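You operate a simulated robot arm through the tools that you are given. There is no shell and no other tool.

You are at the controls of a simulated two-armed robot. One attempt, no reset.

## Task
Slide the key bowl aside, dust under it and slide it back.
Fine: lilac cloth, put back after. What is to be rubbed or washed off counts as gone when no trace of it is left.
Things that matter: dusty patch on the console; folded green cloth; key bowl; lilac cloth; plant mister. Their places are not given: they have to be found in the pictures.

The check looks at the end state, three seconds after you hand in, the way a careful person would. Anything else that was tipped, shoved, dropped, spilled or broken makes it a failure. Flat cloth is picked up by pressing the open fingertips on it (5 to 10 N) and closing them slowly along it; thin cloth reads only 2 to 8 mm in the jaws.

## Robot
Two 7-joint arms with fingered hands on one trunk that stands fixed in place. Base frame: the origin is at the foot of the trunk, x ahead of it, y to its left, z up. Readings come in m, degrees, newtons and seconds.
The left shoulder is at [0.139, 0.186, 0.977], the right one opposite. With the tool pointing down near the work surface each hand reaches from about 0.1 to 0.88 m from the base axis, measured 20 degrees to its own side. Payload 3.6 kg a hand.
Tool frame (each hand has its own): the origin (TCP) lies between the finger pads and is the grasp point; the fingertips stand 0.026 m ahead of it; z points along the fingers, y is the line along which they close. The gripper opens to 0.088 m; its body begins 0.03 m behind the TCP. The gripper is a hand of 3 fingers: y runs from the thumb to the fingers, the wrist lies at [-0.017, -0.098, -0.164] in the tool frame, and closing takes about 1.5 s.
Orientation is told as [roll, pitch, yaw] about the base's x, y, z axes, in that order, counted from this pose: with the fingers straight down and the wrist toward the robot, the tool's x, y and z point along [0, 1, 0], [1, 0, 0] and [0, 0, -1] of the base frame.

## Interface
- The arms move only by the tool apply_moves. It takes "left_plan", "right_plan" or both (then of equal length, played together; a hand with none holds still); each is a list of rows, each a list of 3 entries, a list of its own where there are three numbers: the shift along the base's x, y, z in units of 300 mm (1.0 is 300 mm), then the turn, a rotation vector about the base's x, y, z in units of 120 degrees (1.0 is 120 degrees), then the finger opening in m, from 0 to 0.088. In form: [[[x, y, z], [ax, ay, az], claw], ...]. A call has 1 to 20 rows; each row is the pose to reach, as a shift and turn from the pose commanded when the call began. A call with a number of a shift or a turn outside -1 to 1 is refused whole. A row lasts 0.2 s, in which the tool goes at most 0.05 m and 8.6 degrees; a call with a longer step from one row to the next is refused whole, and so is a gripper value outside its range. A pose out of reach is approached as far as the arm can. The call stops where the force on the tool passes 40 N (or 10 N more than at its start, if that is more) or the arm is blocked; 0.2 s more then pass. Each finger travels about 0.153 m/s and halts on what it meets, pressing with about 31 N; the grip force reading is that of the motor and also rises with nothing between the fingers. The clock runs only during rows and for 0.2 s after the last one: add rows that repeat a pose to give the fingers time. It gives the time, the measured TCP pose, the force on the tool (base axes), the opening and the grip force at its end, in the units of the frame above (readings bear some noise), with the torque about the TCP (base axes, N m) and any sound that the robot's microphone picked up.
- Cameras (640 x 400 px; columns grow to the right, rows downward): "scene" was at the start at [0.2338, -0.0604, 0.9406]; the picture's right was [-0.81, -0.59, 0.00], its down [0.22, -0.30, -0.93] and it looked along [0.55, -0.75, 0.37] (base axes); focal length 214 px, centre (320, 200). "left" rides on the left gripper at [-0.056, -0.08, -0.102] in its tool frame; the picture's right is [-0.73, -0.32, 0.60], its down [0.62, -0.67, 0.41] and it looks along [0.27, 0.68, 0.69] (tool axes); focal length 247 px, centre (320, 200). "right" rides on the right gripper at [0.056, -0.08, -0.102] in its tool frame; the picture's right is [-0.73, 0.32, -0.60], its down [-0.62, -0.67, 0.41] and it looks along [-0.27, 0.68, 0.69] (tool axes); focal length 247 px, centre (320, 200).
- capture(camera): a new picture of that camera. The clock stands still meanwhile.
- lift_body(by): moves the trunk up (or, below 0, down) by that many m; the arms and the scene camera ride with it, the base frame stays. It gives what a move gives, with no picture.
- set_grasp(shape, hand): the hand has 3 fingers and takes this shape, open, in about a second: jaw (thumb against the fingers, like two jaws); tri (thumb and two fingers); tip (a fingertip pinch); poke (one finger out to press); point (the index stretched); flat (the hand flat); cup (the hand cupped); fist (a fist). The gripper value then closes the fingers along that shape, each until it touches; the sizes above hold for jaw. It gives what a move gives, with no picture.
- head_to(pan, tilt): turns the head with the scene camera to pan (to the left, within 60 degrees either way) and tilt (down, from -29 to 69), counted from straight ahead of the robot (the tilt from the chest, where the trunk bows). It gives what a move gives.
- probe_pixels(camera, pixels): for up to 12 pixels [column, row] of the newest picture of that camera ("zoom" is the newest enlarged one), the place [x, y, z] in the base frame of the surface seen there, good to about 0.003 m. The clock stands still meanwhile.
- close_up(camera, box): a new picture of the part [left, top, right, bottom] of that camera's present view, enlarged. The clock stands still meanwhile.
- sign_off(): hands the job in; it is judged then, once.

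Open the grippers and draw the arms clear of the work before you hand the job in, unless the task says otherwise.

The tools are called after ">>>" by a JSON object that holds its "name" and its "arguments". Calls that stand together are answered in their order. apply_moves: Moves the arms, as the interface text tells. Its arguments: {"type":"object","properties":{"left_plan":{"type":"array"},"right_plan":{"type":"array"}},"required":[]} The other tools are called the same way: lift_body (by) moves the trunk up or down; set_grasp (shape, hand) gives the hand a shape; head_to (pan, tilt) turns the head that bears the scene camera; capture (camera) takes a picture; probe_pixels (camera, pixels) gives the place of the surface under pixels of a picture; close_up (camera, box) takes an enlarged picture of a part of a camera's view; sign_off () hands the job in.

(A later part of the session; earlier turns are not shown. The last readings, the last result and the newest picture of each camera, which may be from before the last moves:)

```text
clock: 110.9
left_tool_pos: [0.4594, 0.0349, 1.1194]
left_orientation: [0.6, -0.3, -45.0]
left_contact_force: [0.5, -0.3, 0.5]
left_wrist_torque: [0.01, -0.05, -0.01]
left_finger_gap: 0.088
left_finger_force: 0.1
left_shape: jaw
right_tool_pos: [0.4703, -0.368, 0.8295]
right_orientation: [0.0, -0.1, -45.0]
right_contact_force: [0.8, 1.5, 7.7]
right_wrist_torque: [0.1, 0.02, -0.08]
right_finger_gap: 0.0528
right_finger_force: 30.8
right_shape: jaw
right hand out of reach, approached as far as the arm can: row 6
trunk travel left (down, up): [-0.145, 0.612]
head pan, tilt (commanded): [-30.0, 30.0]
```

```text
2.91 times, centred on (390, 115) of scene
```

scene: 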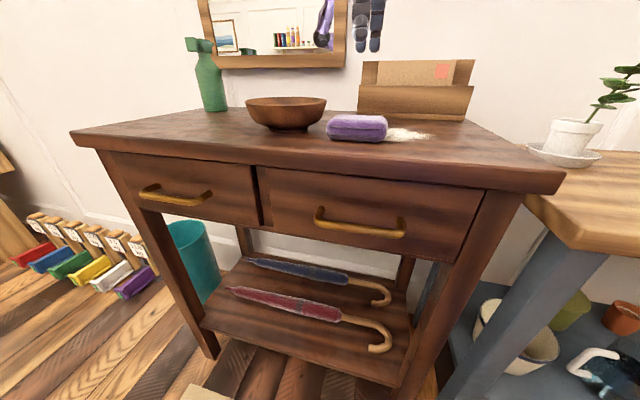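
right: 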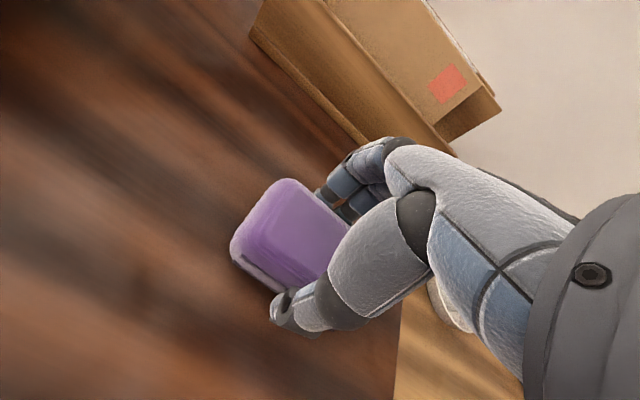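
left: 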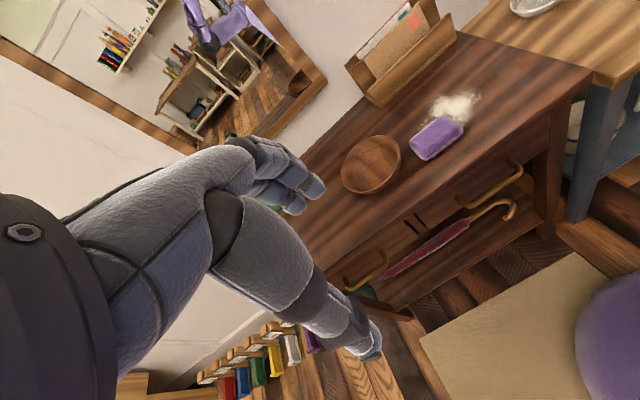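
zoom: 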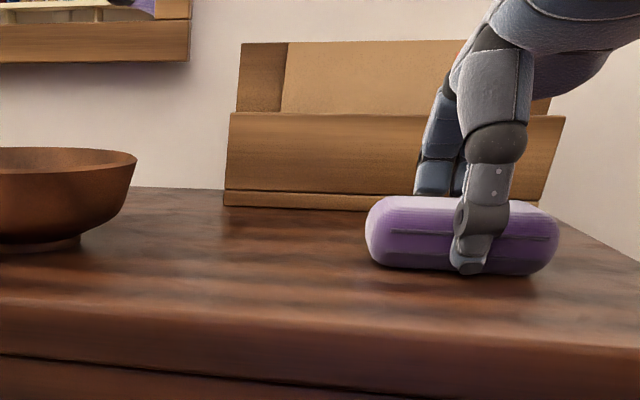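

The dust vanishes where the cloth has passed (contact 7.7 N). I continue with the back lanes and a second pass.

>>> {"name": "apply_moves", "arguments": {"right_plan": [[[0.0519, -0.0519, 0], [0, 0, 0], 0.03], [[0.099, -0.0047, 0], [0, 0, 0], 0.03], [[0.1461, 0.0424, 0], [0, 0, 0], 0.03], [[0.1933, 0.0896, 0], [0, 0, 0], 0.03], [[0.2404, 0.1367, 0], [0, 0, 0], 0.03], [[0.2876, 0.1838, 0], [0, 0, 0], 0.03], [[0.3418, 0.1296, 0], [0, 0, 0], 0.03], [[0.2946, 0.0825, 0], [0, 0, 0], 0.03], [[0.2475, 0.0354, 0], [0, 0, 0], 0.03], [[0.2003, -0.0118, 0], [0, 0, 0], 0.03], [[0.1532, -0.0589, 0], [0, 0, 0], 0.03], [[0.1061, -0.1061, 0], [0, 0, 0], 0.03], [[0.0236, -0.0236, 0], [0, 0, 0], 0.03], [[0.0707, 0.0236, 0], [0, 0, 0], 0.03], [[0.1179, 0.0707, 0], [0, 0, 0], 0.03], [[0.165, 0.1179, 0], [0, 0, 0], 0.03], [[0.2121, 0.165, 0], [0, 0, 0], 0.03], [[0.2593, 0.2121, 0], [0, 0, 0], 0.03], [[0.1886, 0.2828, 0], [0, 0, 0], 0.03], [[0.1414, 0.2357, 0], [0, 0, 0], 0.03]]}}

>>> {"name": "capture", "arguments": {"camera": "right"}}

>>> {"name": "close_up", "arguments": {"camera": "scene", "box": [280, 50, 500, 180]}}

```text
clock: 115.1
left_tool_pos: [0.4602, 0.0347, 1.1201]
left_orientation: [0.6, -0.4, -45.0]
left_contact_force: [-1.0, -0.5, -0.5]
left_wrist_torque: [0.03, 0.03, 0.05]
left_finger_gap: 0.088
left_finger_force: 0.0
left_shape: jaw
right_tool_pos: [0.5126, -0.2996, 0.8293]
right_orientation: [0.1, 0.0, -44.9]
right_contact_force: [2.0, 1.2, 8.5]
right_wrist_torque: [0.09, 0.01, -0.03]
right_finger_gap: 0.0529
right_finger_force: 31.0
right_shape: jaw
trunk travel left (down, up): [-0.145, 0.612]
head pan, tilt (commanded): [-30.0, 30.0]
```

```text
taken
```

right: 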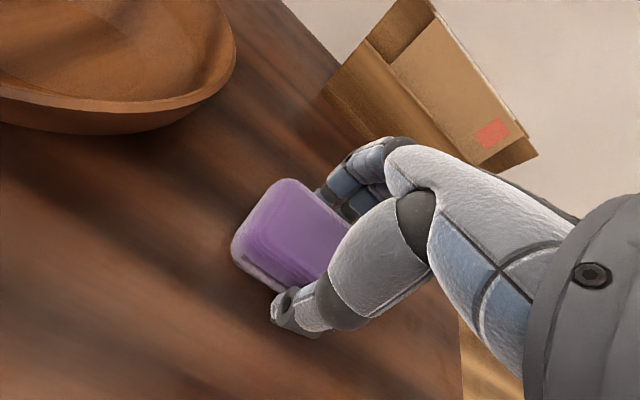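

```text
2.91 times, centred on (390, 115) of scene
```

zoom: 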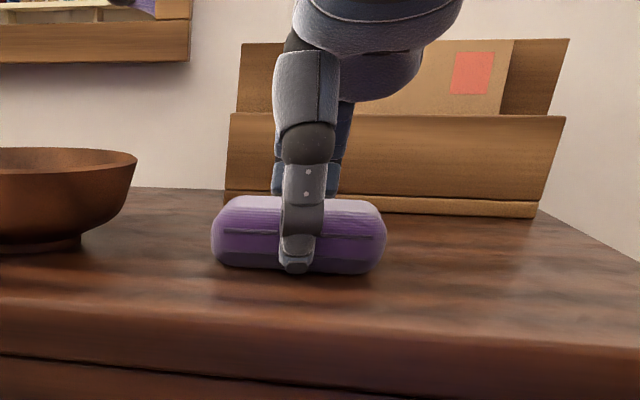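

The patch looks clean; I make one more crosswise pass for thoroughness.

>>> {"name": "apply_moves", "arguments": {"right_plan": [[[-0.0118, 0.1061, 0], [0, 0, 0], 0.03], [[0.0471, 0.0471, 0], [0, 0, 0], 0.03], [[0.1061, -0.0118, 0], [0, 0, 0], 0.03], [[0.165, -0.0707, 0], [0, 0, 0], 0.03], [[0.2003, -0.1061, 0], [0, 0, 0], 0.03], [[0.1296, -0.1768, 0], [0, 0, 0], 0.03], [[0.0707, -0.1179, 0], [0, 0, 0], 0.03], [[0.0118, -0.0589, 0], [0, 0, 0], 0.03], [[-0.0471, 0, 0], [0, 0, 0], 0.03], [[-0.0825, 0.0354, 0], [0, 0, 0], 0.03], [[-0.165, -0.0471, 0], [0, 0, 0], 0.03], [[-0.1061, -0.1061, 0], [0, 0, 0], 0.03], [[-0.0471, -0.165, 0], [0, 0, 0], 0.03], [[0.0118, -0.2239, 0], [0, 0, 0], 0.03], [[0.0471, -0.2593, 0], [0, 0, 0], 0.03], [[-0.0236, -0.33, 0], [0, 0, 0], 0.03], [[-0.0825, -0.2711, 0], [0, 0, 0], 0.03], [[-0.1414, -0.2121, 0], [0, 0, 0], 0.03], [[-0.2003, -0.1532, 0], [0, 0, 0], 0.03], [[-0.2, -0.15, 0], [0, 0, 0], 0.03]]}}

>>> {"name": "close_up", "arguments": {"camera": "scene", "box": [280, 50, 500, 180]}}

>>> {"name": "capture", "arguments": {"camera": "left"}}

```text
clock: 119.3
left_tool_pos: [0.4589, 0.035, 1.1191]
left_orientation: [0.6, -0.4, -44.9]
left_contact_force: [0.1, -0.3, 0.3]
left_wrist_torque: [0.01, 0.02, 0.03]
left_finger_gap: 0.0881
left_finger_force: 0.0
left_shape: jaw
right_tool_pos: [0.4533, -0.3438, 0.8284]
right_orientation: [0.0, -0.1, -45.1]
right_contact_force: [0.8, -2.8, 4.4]
right_wrist_torque: [0.0, -0.01, -0.03]
right_finger_gap: 0.0527
right_finger_force: 30.6
right_shape: jaw
trunk travel left (down, up): [-0.145, 0.612]
head pan, tilt (commanded): [-30.0, 30.0]
```

```text
2.91 times, centred on (390, 115) of scene
```

zoom: 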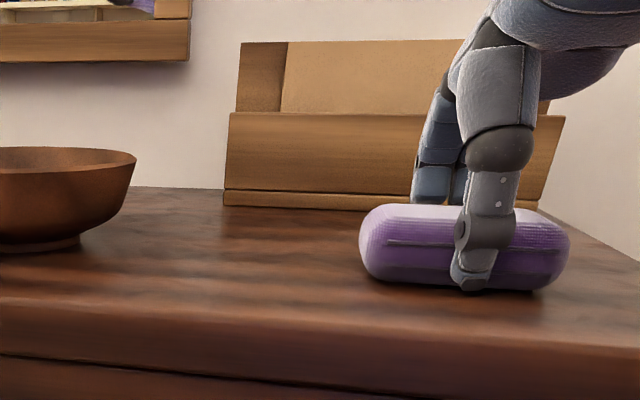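

```text
taken
```

left: 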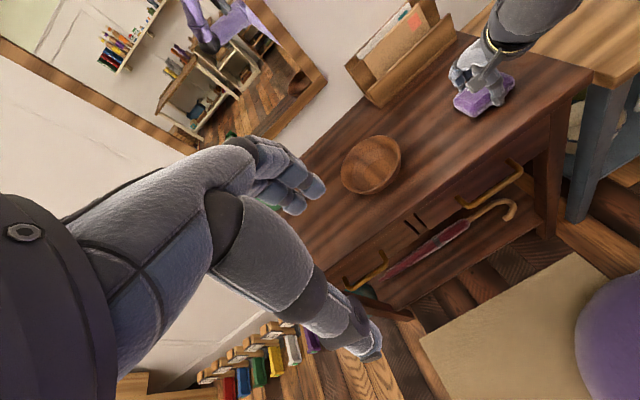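

The surface looks clean. I lift the cloth with the right hand and carry it above the handover spot, then inspect the dusted area.

>>> {"name": "apply_moves", "arguments": {"right_plan": [[[0, 0, 0.06], [0, 0, 0], 0.03], [[0, 0, 0.16], [0, 0, 0], 0.03], [[0, 0, 0.28], [0, 0, 0], 0.03], [[0.05, 0.07, 0.38], [0, 0, 0], 0.03], [[0.1, 0.15, 0.4], [0, 0, 0], 0.03], [[0.16, 0.24, 0.4], [0, 0, 0], 0.03], [[0.221, 0.331, 0.4], [0, 0, 0], 0.03], [[0.221, 0.331, 0.4], [0, 0, 0], 0.03]]}}

>>> {"name": "capture", "arguments": {"camera": "scene"}}

>>> {"name": "close_up", "arguments": {"camera": "left", "box": [380, 30, 600, 190]}}

>>> {"name": "close_up", "arguments": {"camera": "scene", "box": [300, 90, 480, 190]}}

>>> {"name": "capture", "arguments": {"camera": "right"}}

```text
clock: 121.1
left_tool_pos: [0.4599, 0.0332, 1.1195]
left_orientation: [0.7, -0.4, -45.0]
left_contact_force: [0.5, 0.3, 0.8]
left_wrist_torque: [-0.03, 0.02, 0.0]
left_finger_gap: 0.0876
left_finger_force: 0.1
left_shape: jaw
right_tool_pos: [0.5187, -0.2449, 0.9489]
right_orientation: [0.0, 0.0, -45.0]
right_contact_force: [-0.6, 0.1, 0.0]
right_wrist_torque: [0.01, -0.02, -0.03]
right_finger_gap: 0.0522
right_finger_force: 31.3
right_shape: jaw
trunk travel left (down, up): [-0.145, 0.612]
head pan, tilt (commanded): [-30.0, 30.0]
```

```text
taken
```

scene: 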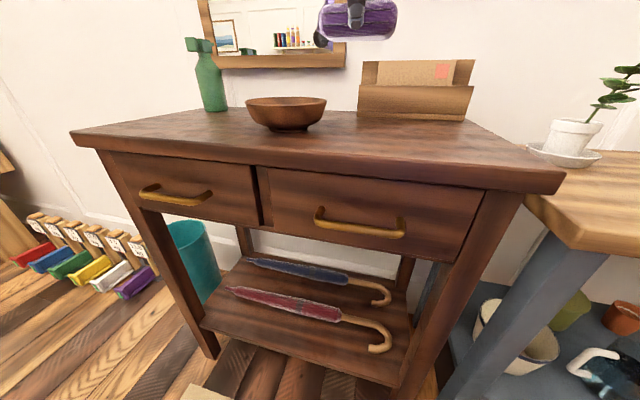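

```text
2.50 times, centred on (490, 110) of left
```

zoom: 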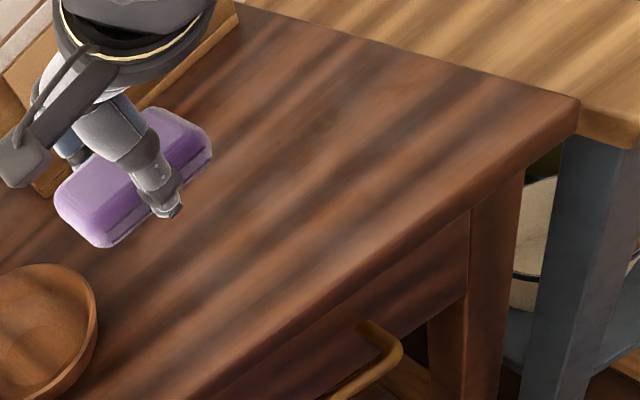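

```text
3.56 times, centred on (390, 140) of scene
```

zoom: 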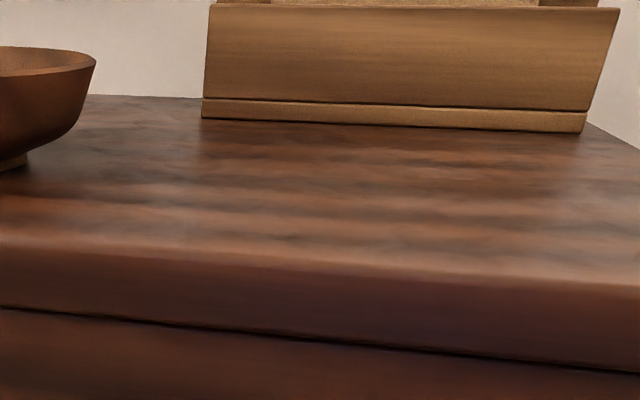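

```text
taken
```

right: 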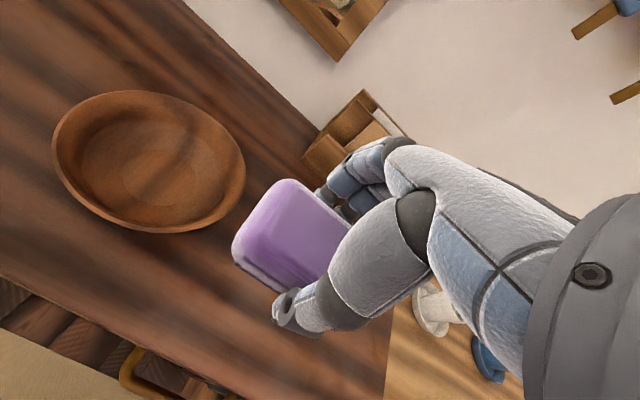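

The area looks clean from both views. Before handing the cloth over I move the right hand aside for an unobstructed look from above.

>>> {"name": "apply_moves", "arguments": {"right_plan": [[[-0.06, -0.09, 0.08], [0, 0, 0], 0.03], [[-0.12, -0.18, 0.16], [0, 0, 0], 0.03], [[-0.18, -0.27, 0.24], [0, 0, 0], 0.03], [[-0.24, -0.36, 0.32], [0, 0, 0], 0.03], [[-0.3, -0.45, 0.4], [0, 0, 0], 0.03], [[-0.36, -0.54, 0.48], [0, 0, 0], 0.03], [[-0.4, -0.62, 0.55], [0, 0, 0], 0.03], [[-0.4, -0.62, 0.55], [0, 0, 0], 0.03]]}}

>>> {"name": "capture", "arguments": {"camera": "right"}}

>>> {"name": "close_up", "arguments": {"camera": "left", "box": [360, 50, 560, 200]}}

```text
clock: 122.9
left_tool_pos: [0.4593, 0.0345, 1.1191]
left_orientation: [0.6, -0.4, -45.0]
left_contact_force: [0.5, -0.2, 0.1]
left_wrist_torque: [-0.03, 0.0, -0.02]
left_finger_gap: 0.0878
left_finger_force: 0.1
left_shape: jaw
right_tool_pos: [0.4002, -0.4301, 1.1121]
right_orientation: [0.0, 0.0, -45.0]
right_contact_force: [0.4, 0.1, -1.1]
right_wrist_torque: [-0.03, 0.01, 0.0]
right_finger_gap: 0.0524
right_finger_force: 30.6
right_shape: jaw
trunk travel left (down, up): [-0.145, 0.612]
head pan, tilt (commanded): [-30.0, 30.0]
```

```text
taken
```

right: 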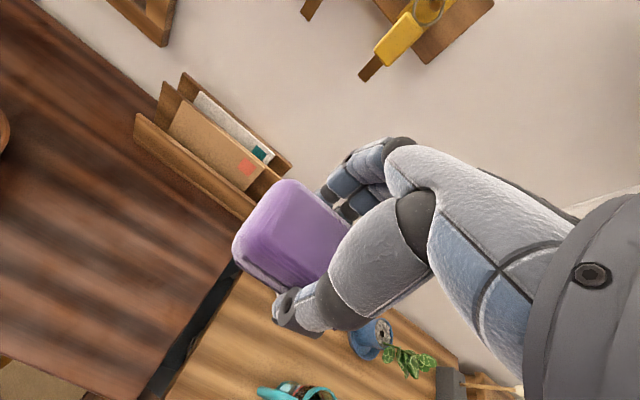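

```text
2.67 times, centred on (460, 125) of left
```

zoom: 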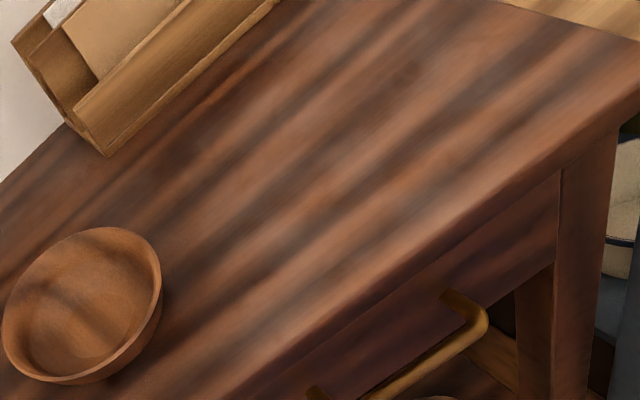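

The console top is clear of dust in both views. I zoom once more on the exact patch location to look for faint traces.

>>> {"name": "close_up", "arguments": {"camera": "left", "box": [410, 75, 500, 145]}}

>>> {"name": "probe_pixels", "arguments": {"camera": "zoom", "pixels": [[300, 200], [100, 200], [500, 200], [300, 60], [300, 340]]}}

>>> {"name": "close_up", "arguments": {"camera": "right", "box": [0, 140, 180, 340]}}

```text
5.71 times, centred on (455, 110) of left
```

zoom: 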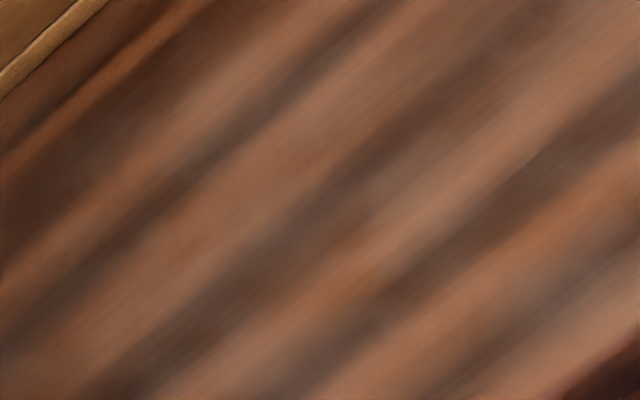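

```text
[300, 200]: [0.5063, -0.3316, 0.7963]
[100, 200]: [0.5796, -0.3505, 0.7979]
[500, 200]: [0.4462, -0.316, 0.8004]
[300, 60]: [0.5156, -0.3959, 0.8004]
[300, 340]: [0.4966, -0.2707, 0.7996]
```

```text
2.00 times, centred on (90, 240) of right
```

zoom: 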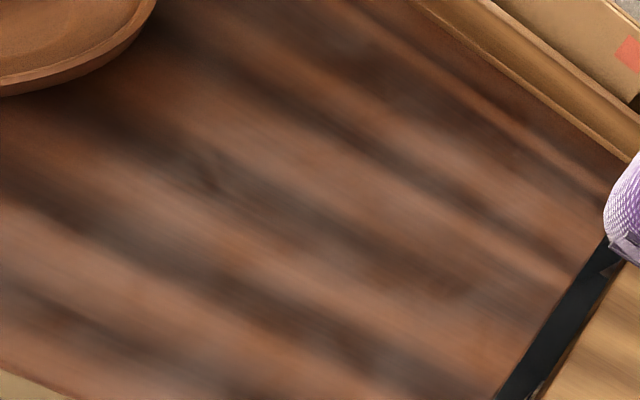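

The wood is spotless there. Now I carry the cloth back above the handover spot and lower it onto the console.

>>> {"name": "apply_moves", "arguments": {"right_plan": [[[0.06, 0.09, -0.08], [0, 0, 0], 0.03], [[0.12, 0.18, -0.16], [0, 0, 0], 0.03], [[0.18, 0.27, -0.24], [0, 0, 0], 0.03], [[0.24, 0.36, -0.32], [0, 0, 0], 0.03], [[0.3, 0.45, -0.4], [0, 0, 0], 0.03], [[0.36, 0.55, -0.48], [0, 0, 0], 0.03], [[0.398, 0.619, -0.56], [0, 0, 0], 0.03], [[0.398, 0.619, -0.68], [0, 0, 0], 0.03], [[0.398, 0.619, -0.79], [0, 0, 0], 0.03], [[0.398, 0.619, -0.87], [0, 0, 0], 0.03], [[0.398, 0.619, -0.915], [0, 0, 0], 0.03], [[0.398, 0.619, -0.935], [0, 0, 0], 0.03], [[0.398, 0.619, -0.941], [0, 0, 0], 0.03], [[0.398, 0.619, -0.941], [0, 0, 0], 0.03]]}}

>>> {"name": "close_up", "arguments": {"camera": "scene", "box": [220, 50, 440, 180]}}

```text
clock: 125.9
left_tool_pos: [0.4602, 0.0339, 1.1189]
left_orientation: [0.5, -0.3, -45.0]
left_contact_force: [-0.3, 0.2, -0.8]
left_wrist_torque: [-0.03, 0.01, 0.01]
left_finger_gap: 0.0877
left_finger_force: 0.1
left_shape: jaw
right_tool_pos: [0.5193, -0.2442, 0.8303]
right_orientation: [0.0, -0.1, -45.0]
right_contact_force: [-0.4, -1.0, -0.2]
right_wrist_torque: [0.0, 0.02, -0.04]
right_finger_gap: 0.0524
right_finger_force: 31.6
right_shape: jaw
trunk travel left (down, up): [-0.145, 0.612]
head pan, tilt (commanded): [-30.0, 30.0]
```

```text
2.91 times, centred on (330, 115) of scene
```

zoom: 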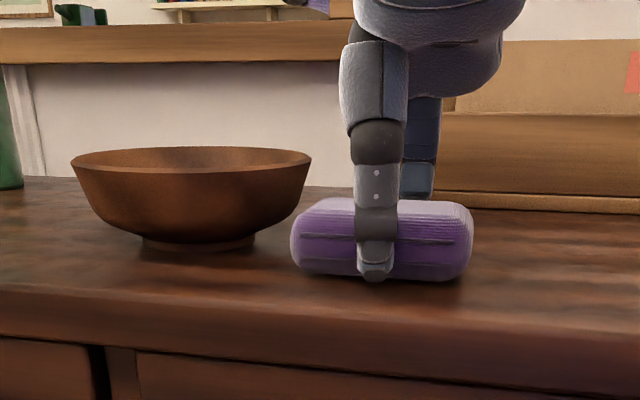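

It is just about touching. I lower another millimetre, release, and withdraw the right hand up and to the right.

>>> {"name": "apply_moves", "arguments": {"right_plan": [[[0, 0, -0.005], [0, 0, 0], 0.03], [[0, 0, -0.005], [0, 0, 0], 0.045], [[0, 0, -0.005], [0, 0, 0], 0.06], [[0, 0, -0.005], [0, 0, 0], 0.075], [[0, 0, -0.005], [0, 0, 0], 0.088], [[0, 0, -0.005], [0, 0, 0], 0.088], [[0, 0, 0.06], [0, 0, 0], 0.088], [[0, 0, 0.15], [0, 0, 0], 0.088], [[0, 0, 0.27], [0, 0, 0], 0.088], [[-0.04, -0.06, 0.38], [0, 0, 0.02], 0.088], [[-0.1, -0.14, 0.46], [0, 0, 0.05], 0.088], [[-0.17, -0.23, 0.54], [0, 0, 0.08], 0.088], [[-0.24, -0.32, 0.62], [0, 0, 0.11], 0.088], [[-0.31, -0.42, 0.7], [0, 0, 0.14], 0.088], [[-0.38, -0.52, 0.78], [0, 0, 0.17], 0.088], [[-0.46, -0.61, 0.86], [0, 0, 0.2], 0.088], [[-0.53, -0.7, 0.92], [0, 0, 0.23], 0.088], [[-0.6, -0.79, 0.98], [0, 0, 0.25], 0.088], [[-0.6, -0.79, 0.98], [0, 0, 0.25], 0.088]]}}

>>> {"name": "capture", "arguments": {"camera": "left"}}

>>> {"name": "capture", "arguments": {"camera": "scene"}}

```text
clock: 129.9
left_tool_pos: [0.4591, 0.034, 1.1196]
left_orientation: [0.6, -0.3, -45.0]
left_contact_force: [0.2, 0.1, -0.3]
left_wrist_torque: [0.01, 0.0, 0.04]
left_finger_gap: 0.0881
left_finger_force: 0.2
left_shape: jaw
right_tool_pos: [0.3388, -0.4814, 1.125]
right_orientation: [0.0, 0.2, -14.9]
right_contact_force: [-0.3, 0.5, 0.8]
right_wrist_torque: [-0.01, 0.02, -0.01]
right_finger_gap: 0.0874
right_finger_force: 0.0
right_shape: jaw
trunk travel left (down, up): [-0.145, 0.612]
head pan, tilt (commanded): [-30.0, 30.0]
```

```text
taken
```

left: 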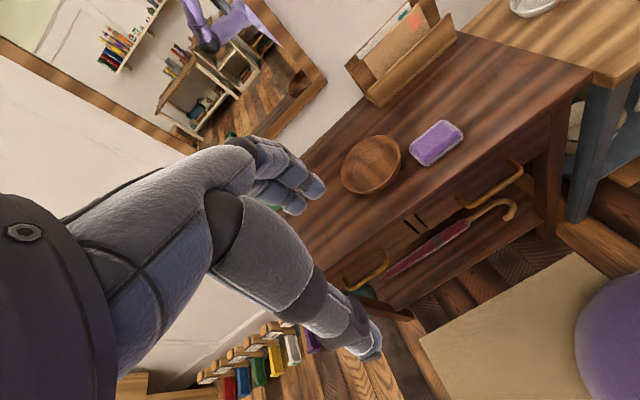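

```text
taken
```

scene: 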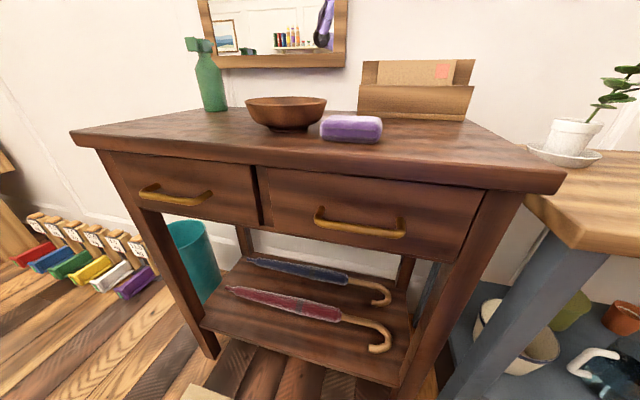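

The cloth rests at the handover spot next to the bowl. I measure it again for the left-hand pick-up.

>>> {"name": "close_up", "arguments": {"camera": "left", "box": [330, 70, 510, 210]}}

>>> {"name": "probe_pixels", "arguments": {"camera": "zoom", "pixels": [[300, 222], [385, 148], [436, 182], [345, 254], [368, 200], [340, 186], [392, 218], [315, 238]]}}

```text
2.86 times, centred on (420, 140) of left
```

zoom: 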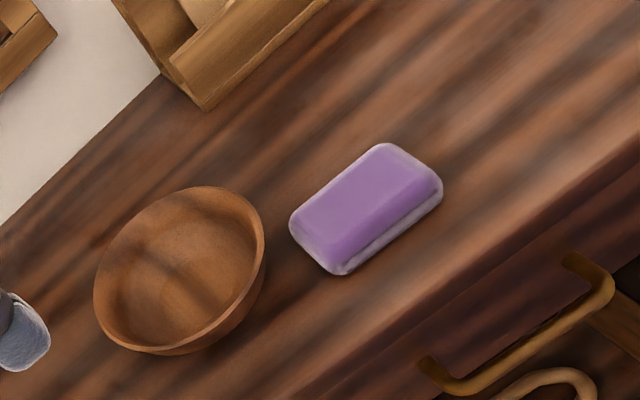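

```text
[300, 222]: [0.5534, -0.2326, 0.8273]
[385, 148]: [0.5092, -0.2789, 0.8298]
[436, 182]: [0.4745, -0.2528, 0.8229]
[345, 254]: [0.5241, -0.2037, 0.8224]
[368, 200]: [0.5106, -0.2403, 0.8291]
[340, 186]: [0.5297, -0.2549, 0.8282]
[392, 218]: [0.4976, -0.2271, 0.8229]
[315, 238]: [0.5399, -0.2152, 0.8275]
```

Cloth centre (0.515,-0.242), 46°. I bring the left hand back above it along the earlier retreat path.

>>> {"name": "apply_moves", "arguments": {"left_plan": [[[0.02, -0.1, -0.07], [0, 0, 0], 0.088], [[0.04, -0.2, -0.14], [0, 0, 0], 0.088], [[0.07, -0.31, -0.21], [0, 0, 0], 0.088], [[0.09, -0.41, -0.28], [0, 0, 0], 0.088], [[0.11, -0.52, -0.35], [0, 0, 0], 0.088], [[0.13, -0.62, -0.42], [0, 0, 0], 0.088], [[0.15, -0.72, -0.49], [0, 0, 0], 0.088], [[0.18, -0.83, -0.56], [0, 0, 0], 0.088], [[0.198, -0.931, -0.66], [0, 0, 0], 0.088], [[0.198, -0.931, -0.7], [0, 0, 0], 0.088], [[0.198, -0.931, -0.7], [0, 0, 0], 0.088]]}}

>>> {"name": "capture", "arguments": {"camera": "left"}}

```text
clock: 132.3
left_tool_pos: [0.5179, -0.244, 0.9091]
left_orientation: [0.5, -0.3, -45.0]
left_contact_force: [-0.1, 0.0, 0.9]
left_wrist_torque: [0.02, 0.0, 0.01]
left_finger_gap: 0.0879
left_finger_force: 0.1
left_shape: jaw
right_tool_pos: [0.3393, -0.4808, 1.1259]
right_orientation: [0.0, -0.1, -15.1]
right_contact_force: [-0.1, 0.0, -0.1]
right_wrist_torque: [-0.02, 0.03, 0.03]
right_finger_gap: 0.0875
right_finger_force: 0.0
right_shape: jaw
trunk travel left (down, up): [-0.145, 0.612]
head pan, tilt (commanded): [-30.0, 30.0]
```

```text
taken
```

left: 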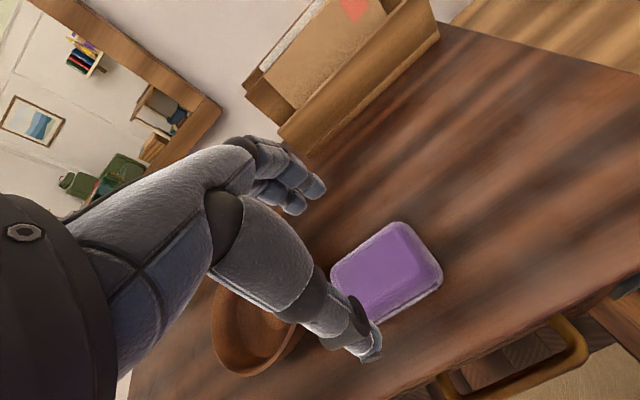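

Aligned above the cloth without clipping. I descend to grip height and close the left jaws.

>>> {"name": "apply_moves", "arguments": {"left_plan": [[[0.002, -0.003, -0.08], [0, 0, 0], 0.088], [[0.002, -0.003, -0.16], [0, 0, 0], 0.088], [[0.002, -0.003, -0.22], [0, 0, 0], 0.088], [[0.002, -0.003, -0.25], [0, 0, 0], 0.088], [[0.002, -0.003, -0.262], [0, 0, 0], 0.088], [[0.002, -0.003, -0.262], [0, 0, 0], 0.088], [[0.002, -0.003, -0.262], [0, 0, 0], 0.075], [[0.002, -0.003, -0.262], [0, 0, 0], 0.065], [[0.002, -0.003, -0.262], [0, 0, 0], 0.055], [[0.002, -0.003, -0.262], [0, 0, 0], 0.045], [[0.002, -0.003, -0.262], [0, 0, 0], 0.035], [[0.002, -0.003, -0.262], [0, 0, 0], 0.03], [[0.002, -0.003, -0.262], [0, 0, 0], 0.03]]}}

>>> {"name": "close_up", "arguments": {"camera": "scene", "box": [220, 50, 440, 180]}}

```text
clock: 135.1
left_tool_pos: [0.5178, -0.2447, 0.8309]
left_orientation: [0.6, -0.4, -45.0]
left_contact_force: [-0.1, 0.4, 0.0]
left_wrist_torque: [-0.01, -0.01, 0.0]
left_finger_gap: 0.0539
left_finger_force: 30.7
left_shape: jaw
right_tool_pos: [0.3392, -0.4808, 1.1275]
right_orientation: [0.0, 0.0, -15.1]
right_contact_force: [0.0, -0.2, -0.4]
right_wrist_torque: [-0.02, -0.01, -0.03]
right_finger_gap: 0.0879
right_finger_force: 0.0
right_shape: jaw
trunk travel left (down, up): [-0.145, 0.612]
head pan, tilt (commanded): [-30.0, 30.0]
```

```text
2.91 times, centred on (330, 115) of scene
```

zoom: 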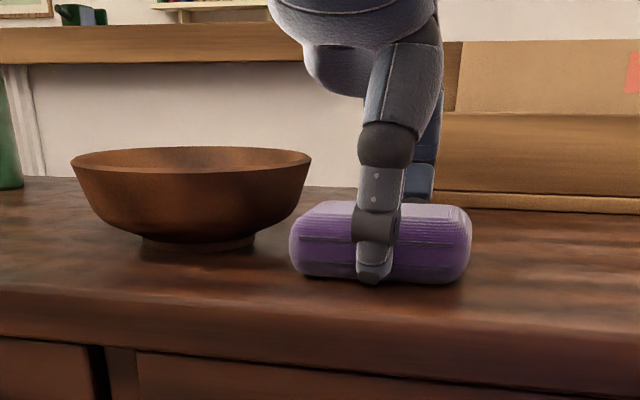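

The left hand has the cloth again. I carry it over the bowl toward its home, first to about (0.705,-0.055) where the straight hand can still reach.

>>> {"name": "apply_moves", "arguments": {"left_plan": [[[0, 0, 0.12], [0, 0, 0], 0.03], [[0, 0, 0.27], [0, 0, 0], 0.03], [[0.02, 0.02, 0.4], [0, 0, 0], 0.03], [[0.08, 0.08, 0.44], [0, 0, 0], 0.03], [[0.15, 0.15, 0.44], [0, 0, 0], 0.03], [[0.22, 0.22, 0.44], [0, 0, 0], 0.03], [[0.29, 0.29, 0.44], [0, 0, 0], 0.03], [[0.36, 0.36, 0.42], [0, 0, 0], 0.03], [[0.43, 0.43, 0.38], [0, 0, 0], 0.03], [[0.5, 0.5, 0.32], [0, 0, 0], 0.03], [[0.57, 0.57, 0.25], [0, 0, 0], 0.03], [[0.624, 0.632, 0.2], [0, 0, 0], 0.03], [[0.624, 0.632, 0.2], [0, 0, 0], 0.03]]}}

>>> {"name": "capture", "arguments": {"camera": "left"}}

>>> {"name": "capture", "arguments": {"camera": "scene"}}

```text
clock: 137.9
left_tool_pos: [0.7062, -0.0564, 0.89]
left_orientation: [0.6, -0.4, -45.0]
left_contact_force: [-0.1, -0.9, -0.5]
left_wrist_torque: [0.01, 0.0, -0.01]
left_finger_gap: 0.0537
left_finger_force: 30.9
left_shape: jaw
right_tool_pos: [0.3386, -0.4813, 1.1255]
right_orientation: [-0.1, 0.0, -15.0]
right_contact_force: [-0.7, -0.5, 0.7]
right_wrist_torque: [-0.01, 0.0, 0.02]
right_finger_gap: 0.0874
right_finger_force: 0.1
right_shape: jaw
trunk travel left (down, up): [-0.145, 0.612]
head pan, tilt (commanded): [-30.0, 30.0]
```

```text
taken
```

left: 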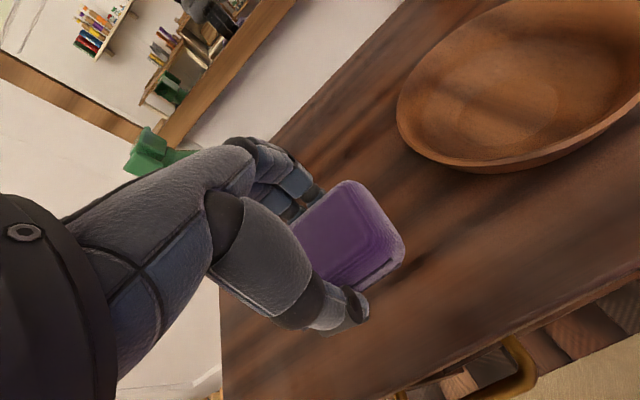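

```text
taken
```

scene: 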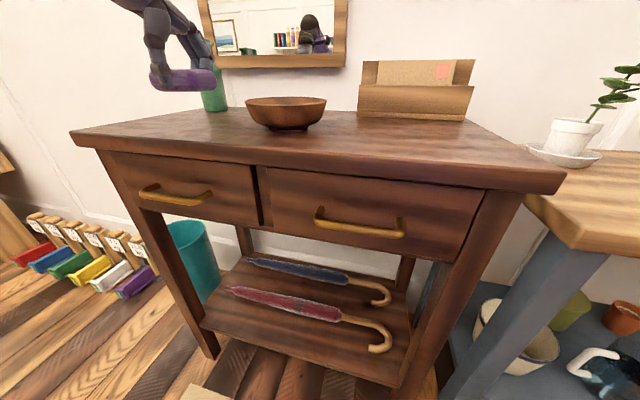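

Reached. I lower the cloth onto the console here and release it, to regrasp with the tilted hand for the last few centimetres.

>>> {"name": "apply_moves", "arguments": {"left_plan": [[[0, 0, -0.07], [0, 0, 0], 0.03], [[0, 0, -0.14], [0, 0, 0], 0.03], [[0, 0, -0.18], [0, 0, 0], 0.03], [[0, 0, -0.2], [0, 0, 0], 0.03], [[0, 0, -0.204], [0, 0, 0], 0.03], [[0, 0, -0.204], [0, 0, 0], 0.03], [[0, 0, -0.204], [0, 0, 0], 0.045], [[0, 0, -0.204], [0, 0, 0], 0.06], [[0, 0, -0.204], [0, 0, 0], 0.075], [[0, 0, -0.204], [0, 0, 0], 0.088], [[0, 0, -0.204], [0, 0, 0], 0.088], [[0, 0, -0.14], [0, 0, 0], 0.088], [[0, 0, -0.06], [0, 0, 0], 0.088], [[0, 0, 0.04], [0, 0, 0], 0.088], [[0, 0, 0.04], [0, 0, 0], 0.088]]}}

>>> {"name": "capture", "arguments": {"camera": "left"}}

```text
clock: 141.1
left_tool_pos: [0.7075, -0.0557, 0.9025]
left_orientation: [0.6, -0.3, -45.0]
left_contact_force: [0.1, 0.4, 0.2]
left_wrist_torque: [0.04, -0.03, -0.02]
left_finger_gap: 0.088
left_finger_force: 0.1
left_shape: jaw
right_tool_pos: [0.3405, -0.4815, 1.1246]
right_orientation: [0.1, 0.0, -15.0]
right_contact_force: [0.3, 1.0, -0.1]
right_wrist_torque: [0.03, 0.02, -0.04]
right_finger_gap: 0.0877
right_finger_force: 0.0
right_shape: jaw
trunk travel left (down, up): [-0.145, 0.612]
head pan, tilt (commanded): [-30.0, 30.0]
```

```text
taken
```

left: 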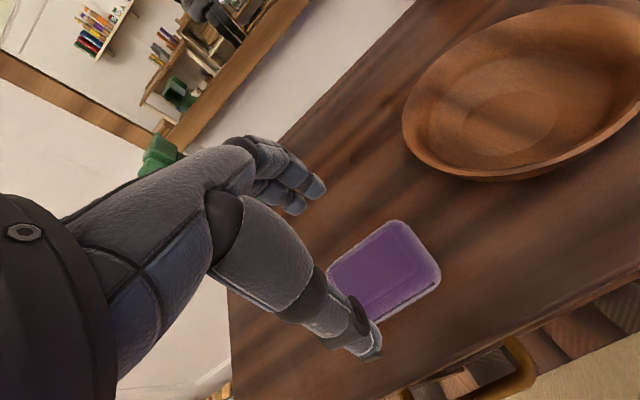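

The cloth lies free under the hand. I probe it, then tilt the left hand for the last regrasp.

>>> {"name": "probe_pixels", "arguments": {"camera": "left", "pixels": [[393, 224], [436, 275], [333, 272], [377, 318], [385, 272]]}}

>>> {"name": "apply_moves", "arguments": {"left_plan": [[[0, 0, 0], [0.018, -0.029, 0], 0.088], [[-0.003, -0.004, 0], [0.036, -0.059, 0], 0.088], [[-0.006, -0.008, 0], [0.053, -0.088, 0], 0.088], [[-0.006, -0.008, 0], [0.071, -0.1175, 0], 0.088], [[-0.006, -0.008, 0], [0.071, -0.1175, 0], 0.088]]}}

>>> {"name": "capture", "arguments": {"camera": "left"}}

```text
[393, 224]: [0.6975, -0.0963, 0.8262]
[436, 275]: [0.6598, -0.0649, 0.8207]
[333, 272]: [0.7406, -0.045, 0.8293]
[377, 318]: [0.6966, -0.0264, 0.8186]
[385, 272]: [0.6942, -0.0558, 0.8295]
```

```text
clock: 142.3
left_tool_pos: [0.7048, -0.058, 0.9028]
left_orientation: [16.7, -4.2, -45.6]
left_contact_force: [0.2, -0.2, -0.1]
left_wrist_torque: [0.0, 0.0, -0.04]
left_finger_gap: 0.0878
left_finger_force: 0.0
left_shape: jaw
right_tool_pos: [0.3405, -0.4826, 1.1256]
right_orientation: [0.0, -0.1, -15.0]
right_contact_force: [-0.8, 0.3, 0.8]
right_wrist_torque: [0.0, -0.01, 0.0]
right_finger_gap: 0.0878
right_finger_force: 0.0
right_shape: jaw
trunk travel left (down, up): [-0.145, 0.612]
head pan, tilt (commanded): [-30.0, 30.0]
```

```text
taken
```

left: 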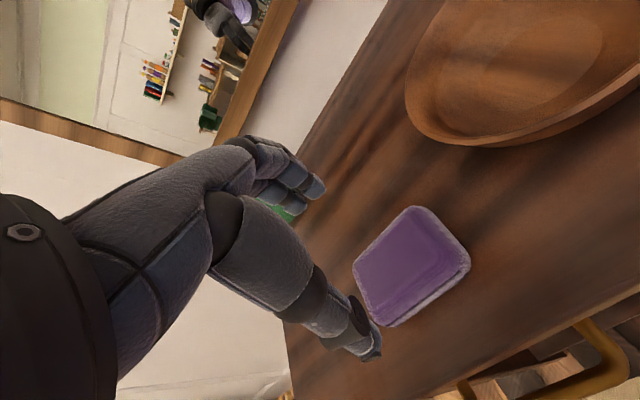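

I probe the cloth corners and the tips again in this tilted pose.

>>> {"name": "probe_pixels", "arguments": {"camera": "left", "pixels": [[413, 212], [463, 262], [360, 270], [385, 320], [412, 262], [372, 357], [318, 188], [298, 212]]}}

```text
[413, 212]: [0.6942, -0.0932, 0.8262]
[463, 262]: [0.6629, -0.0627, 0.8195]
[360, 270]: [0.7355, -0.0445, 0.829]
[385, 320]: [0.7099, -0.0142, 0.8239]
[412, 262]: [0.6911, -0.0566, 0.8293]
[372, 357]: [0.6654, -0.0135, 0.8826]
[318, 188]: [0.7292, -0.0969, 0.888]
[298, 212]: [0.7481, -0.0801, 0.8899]
```

Centred within 3 mm. I descend and grip the cloth with the tilted hand.

>>> {"name": "apply_moves", "arguments": {"left_plan": [[[0, -0.006, -0.08], [0, 0, 0], 0.088], [[0, -0.006, -0.15], [0, 0, 0], 0.088], [[0, -0.006, -0.2], [0, 0, 0], 0.088], [[0, -0.006, -0.225], [0, 0, 0], 0.088], [[0, -0.006, -0.242], [0, 0, 0], 0.088], [[0, -0.006, -0.242], [0, 0, 0], 0.088], [[0, -0.006, -0.242], [0, 0, 0], 0.075], [[0, -0.006, -0.242], [0, 0, 0], 0.065], [[0, -0.006, -0.242], [0, 0, 0], 0.055], [[0, -0.006, -0.242], [0, 0, 0], 0.045], [[0, -0.006, -0.242], [0, 0, 0], 0.035], [[0, -0.006, -0.242], [0, 0, 0], 0.03], [[0, -0.006, -0.242], [0, 0, 0], 0.03]]}}

>>> {"name": "capture", "arguments": {"camera": "left"}}

```text
clock: 145.1
left_tool_pos: [0.7038, -0.0604, 0.8311]
left_orientation: [16.6, -4.2, -45.6]
left_contact_force: [0.7, -0.7, 0.2]
left_wrist_torque: [-0.01, 0.0, 0.02]
left_finger_gap: 0.0541
left_finger_force: 30.8
left_shape: jaw
right_tool_pos: [0.3389, -0.4805, 1.1257]
right_orientation: [0.0, -0.1, -15.0]
right_contact_force: [-0.5, 0.4, -0.4]
right_wrist_torque: [-0.05, -0.02, 0.02]
right_finger_gap: 0.0877
right_finger_force: 0.0
right_shape: jaw
trunk travel left (down, up): [-0.145, 0.612]
head pan, tilt (commanded): [-30.0, 30.0]
```

```text
taken
```

left: 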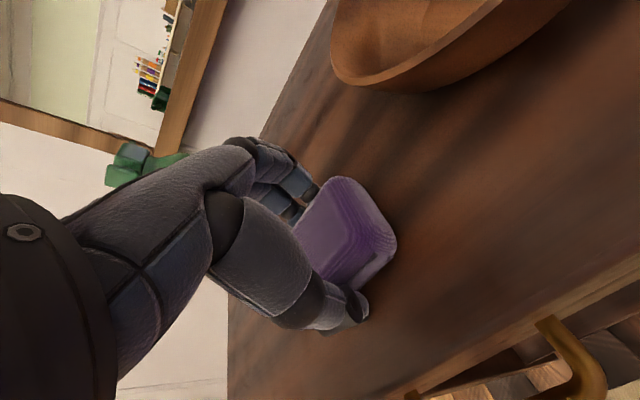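

Gripped. The original grasp pose at home was (0.7376,-0.0523,0.830); I lift slightly, move there and set the cloth down.

>>> {"name": "apply_moves", "arguments": {"left_plan": [[[0, 0, 0.03], [0, 0, 0], 0.03], [[0, 0, 0.06], [0, 0, 0], 0.03], [[0.04, 0.01, 0.06], [0, 0, 0], 0.03], [[0.08, 0.02, 0.06], [0, 0, 0], 0.03], [[0.113, 0.027, 0.06], [0, 0, 0], 0.03], [[0.113, 0.027, 0.03], [0, 0, 0], 0.03], [[0.113, 0.027, 0.01], [0, 0, 0], 0.03], [[0.113, 0.027, -0.003], [0, 0, 0], 0.03], [[0.113, 0.027, -0.006], [0, 0, 0], 0.03], [[0.113, 0.027, -0.006], [0, 0, 0], 0.03]]}}

>>> {"name": "close_up", "arguments": {"camera": "scene", "box": [110, 40, 310, 180]}}

```text
clock: 147.3
left_tool_pos: [0.7381, -0.0532, 0.83]
left_orientation: [16.7, -4.5, -45.7]
left_contact_force: [-0.1, 0.6, 5.1]
left_wrist_torque: [0.12, 0.1, 0.07]
left_finger_gap: 0.0538
left_finger_force: 31.2
left_shape: jaw
right_tool_pos: [0.3389, -0.4816, 1.1262]
right_orientation: [-0.1, 0.0, -15.0]
right_contact_force: [0.2, -0.3, 1.1]
right_wrist_torque: [0.0, -0.02, 0.02]
right_finger_gap: 0.0877
right_finger_force: 0.0
right_shape: jaw
trunk travel left (down, up): [-0.145, 0.612]
head pan, tilt (commanded): [-30.0, 30.0]
```

```text
2.86 times, centred on (210, 110) of scene
```

zoom: 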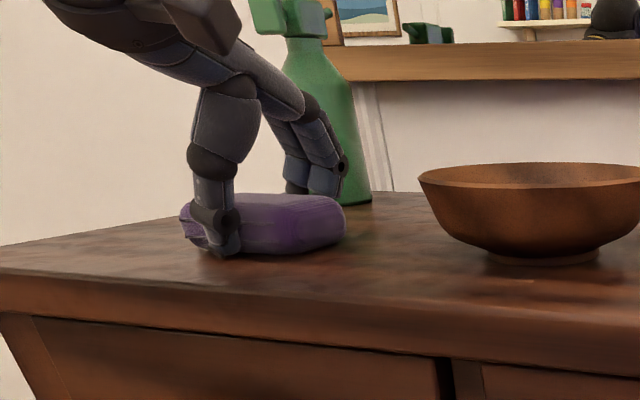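

The cloth is back at its original spot, resting on the table. I open the jaws, rise clear, pull back slightly and undo the tilt.

>>> {"name": "apply_moves", "arguments": {"left_plan": [[[0, 0, 0.003], [0, 0, 0], 0.03], [[0, 0, 0.003], [0, 0, 0], 0.045], [[0, 0, 0.003], [0, 0, 0], 0.06], [[0, 0, 0.003], [0, 0, 0], 0.075], [[0, 0, 0.003], [0, 0, 0], 0.088], [[0, 0, 0.003], [0, 0, 0], 0.088], [[0, 0, 0.07], [0, 0, 0], 0.088], [[0, 0, 0.15], [0, 0, 0], 0.088], [[0, 0, 0.24], [0, 0, 0], 0.088], [[-0.06, 0.0, 0.34], [-0.018, 0.029, 0], 0.088], [[-0.12, 0.0, 0.42], [-0.036, 0.059, 0], 0.088], [[-0.18, 0.0, 0.44], [-0.053, 0.088, 0], 0.088], [[-0.24, 0.0, 0.44], [-0.071, 0.1175, 0], 0.088], [[-0.24, 0.0, 0.44], [-0.071, 0.1175, 0], 0.088]]}}

>>> {"name": "capture", "arguments": {"camera": "left"}}

>>> {"name": "capture", "arguments": {"camera": "scene"}}

```text
clock: 150.3
left_tool_pos: [0.6663, -0.0524, 0.9602]
left_orientation: [0.5, -0.3, -45.0]
left_contact_force: [0.2, 0.8, -0.2]
left_wrist_torque: [-0.01, -0.04, 0.01]
left_finger_gap: 0.0876
left_finger_force: 0.0
left_shape: jaw
right_tool_pos: [0.3391, -0.4811, 1.1257]
right_orientation: [0.0, 0.0, -14.9]
right_contact_force: [0.2, -0.1, -0.1]
right_wrist_torque: [0.01, -0.03, -0.02]
right_finger_gap: 0.0879
right_finger_force: 0.0
right_shape: jaw
trunk travel left (down, up): [-0.145, 0.612]
head pan, tilt (commanded): [-30.0, 30.0]
```

```text
taken
```

left: 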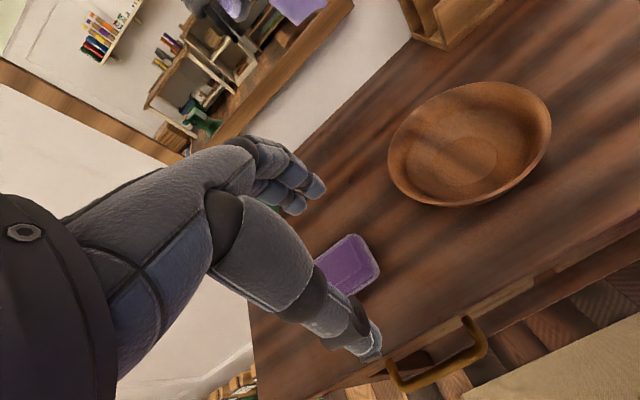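

```text
taken
```

scene: 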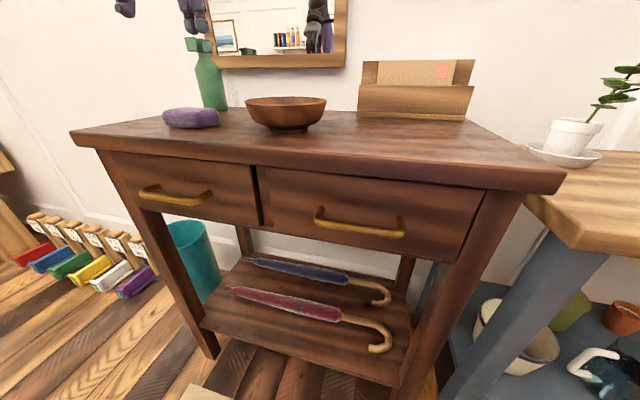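

The cloth is home again. Now I re-measure the bowl before sliding it back.

>>> {"name": "probe_pixels", "arguments": {"camera": "left", "pixels": [[392, 165], [547, 125], [480, 85], [455, 203], [430, 108], [520, 180], [465, 150]]}}

>>> {"name": "close_up", "arguments": {"camera": "scene", "box": [230, 70, 340, 150]}}

>>> {"name": "probe_pixels", "arguments": {"camera": "zoom", "pixels": [[100, 175], [558, 170], [310, 215], [310, 168]]}}

```text
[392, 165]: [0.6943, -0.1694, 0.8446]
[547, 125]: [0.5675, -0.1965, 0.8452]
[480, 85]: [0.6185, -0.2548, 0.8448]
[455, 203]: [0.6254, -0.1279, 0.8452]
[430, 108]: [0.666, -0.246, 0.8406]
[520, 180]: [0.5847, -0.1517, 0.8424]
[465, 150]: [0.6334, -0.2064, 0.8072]
```

```text
5.00 times, centred on (285, 110) of scene
```

zoom: 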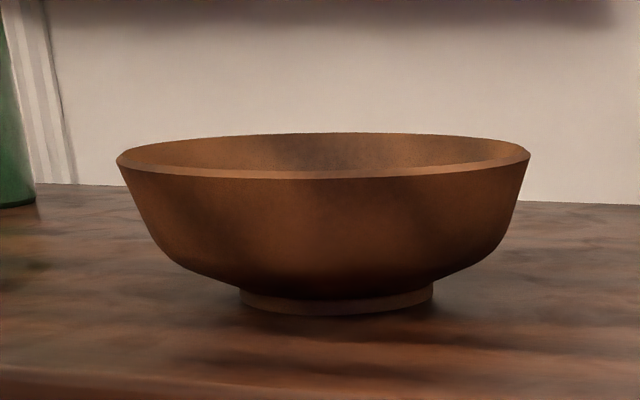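

```text
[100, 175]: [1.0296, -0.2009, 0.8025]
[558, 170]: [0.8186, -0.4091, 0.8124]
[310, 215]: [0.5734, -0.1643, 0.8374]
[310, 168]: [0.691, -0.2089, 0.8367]
```

Bowl centre ≈(0.630,-0.192); home is ≈(0.505,-0.324). I position the left hand above the gap left of the bowl with yaw -40° and a 10° forward tilt for reach.

>>> {"name": "apply_moves", "arguments": {"left_plan": [[[0.02, -0.06, -0.02], [-0.0134, -0.016, 0.01], 0.088], [[0.045, -0.12, -0.05], [-0.0268, -0.032, 0.02], 0.088], [[0.07, -0.18, -0.08], [-0.04, -0.048, 0.03], 0.088], [[0.09, -0.236, -0.1], [-0.0536, -0.0638, 0.042], 0.088], [[0.09, -0.236, -0.1], [-0.0536, -0.0638, 0.042], 0.088]]}}

>>> {"name": "capture", "arguments": {"camera": "left"}}

>>> {"name": "probe_pixels", "arguments": {"camera": "left", "pixels": [[372, 357], [318, 188], [298, 212]]}}

```text
clock: 151.5
left_tool_pos: [0.6929, -0.123, 0.9301]
left_orientation: [0.9, -10.4, -40.0]
left_contact_force: [0.3, -0.6, 0.3]
left_wrist_torque: [-0.02, -0.02, -0.01]
left_finger_gap: 0.0876
left_finger_force: 0.0
left_shape: jaw
right_tool_pos: [0.3383, -0.4812, 1.1265]
right_orientation: [0.0, 0.0, -15.0]
right_contact_force: [-0.1, -0.5, -0.3]
right_wrist_torque: [-0.02, -0.01, 0.04]
right_finger_gap: 0.0877
right_finger_force: 0.1
right_shape: jaw
trunk travel left (down, up): [-0.145, 0.612]
head pan, tilt (commanded): [-30.0, 30.0]
```

```text
taken
```

left: 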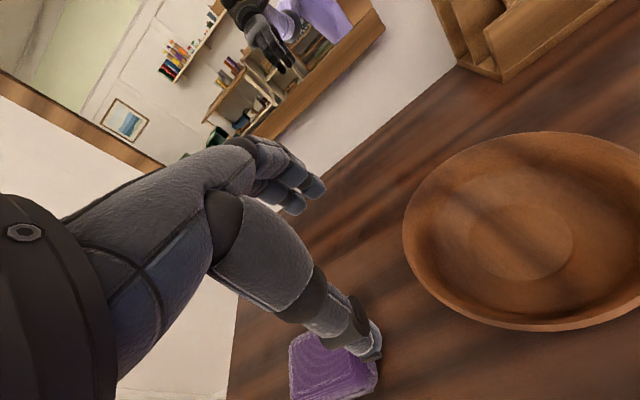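

```text
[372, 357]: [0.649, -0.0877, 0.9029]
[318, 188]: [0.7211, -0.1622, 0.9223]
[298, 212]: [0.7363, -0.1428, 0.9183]
```

The thumb (u≈0.42) and fingers sit in the gap between cloth and bowl with >2 cm to spare on both sides. I descend to pushing height.

>>> {"name": "apply_moves", "arguments": {"left_plan": [[[0, 0, -0.08], [0, 0, 0], 0.088], [[0, 0, -0.16], [0, 0, 0], 0.088], [[0, 0, -0.23], [0, 0, 0], 0.088], [[0, 0, -0.27], [0, 0, 0], 0.088], [[0, 0, -0.293], [0, 0, 0], 0.088], [[0, 0, -0.293], [0, 0, 0], 0.088]]}}

>>> {"name": "capture", "arguments": {"camera": "left"}}

>>> {"name": "close_up", "arguments": {"camera": "scene", "box": [140, 40, 360, 180]}}

```text
clock: 152.9
left_tool_pos: [0.6925, -0.1246, 0.842]
left_orientation: [1.0, -10.4, -40.0]
left_contact_force: [0.0, 0.8, 0.0]
left_wrist_torque: [0.03, 0.0, 0.02]
left_finger_gap: 0.0879
left_finger_force: 0.1
left_shape: jaw
right_tool_pos: [0.3391, -0.48, 1.1258]
right_orientation: [0.0, 0.0, -15.0]
right_contact_force: [-0.1, -0.4, 0.2]
right_wrist_torque: [0.01, -0.01, 0.02]
right_finger_gap: 0.0878
right_finger_force: 0.2
right_shape: jaw
trunk travel left (down, up): [-0.145, 0.612]
head pan, tilt (commanded): [-30.0, 30.0]
```

```text
taken
```

left: 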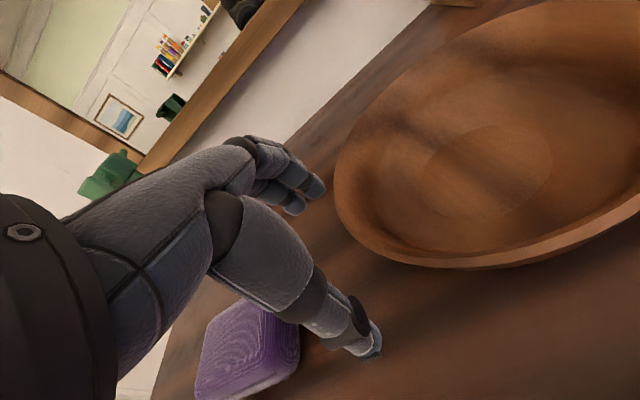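

```text
2.86 times, centred on (250, 110) of scene
```

zoom: 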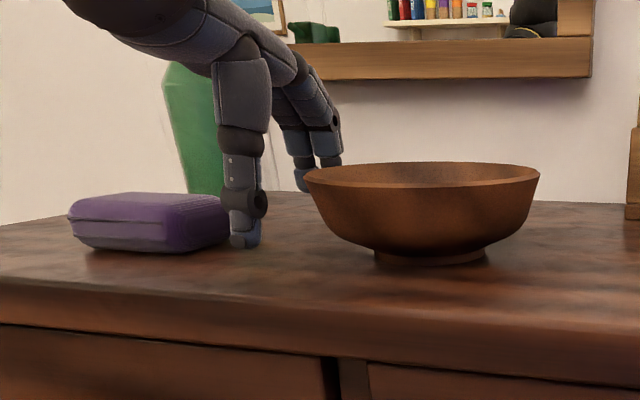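

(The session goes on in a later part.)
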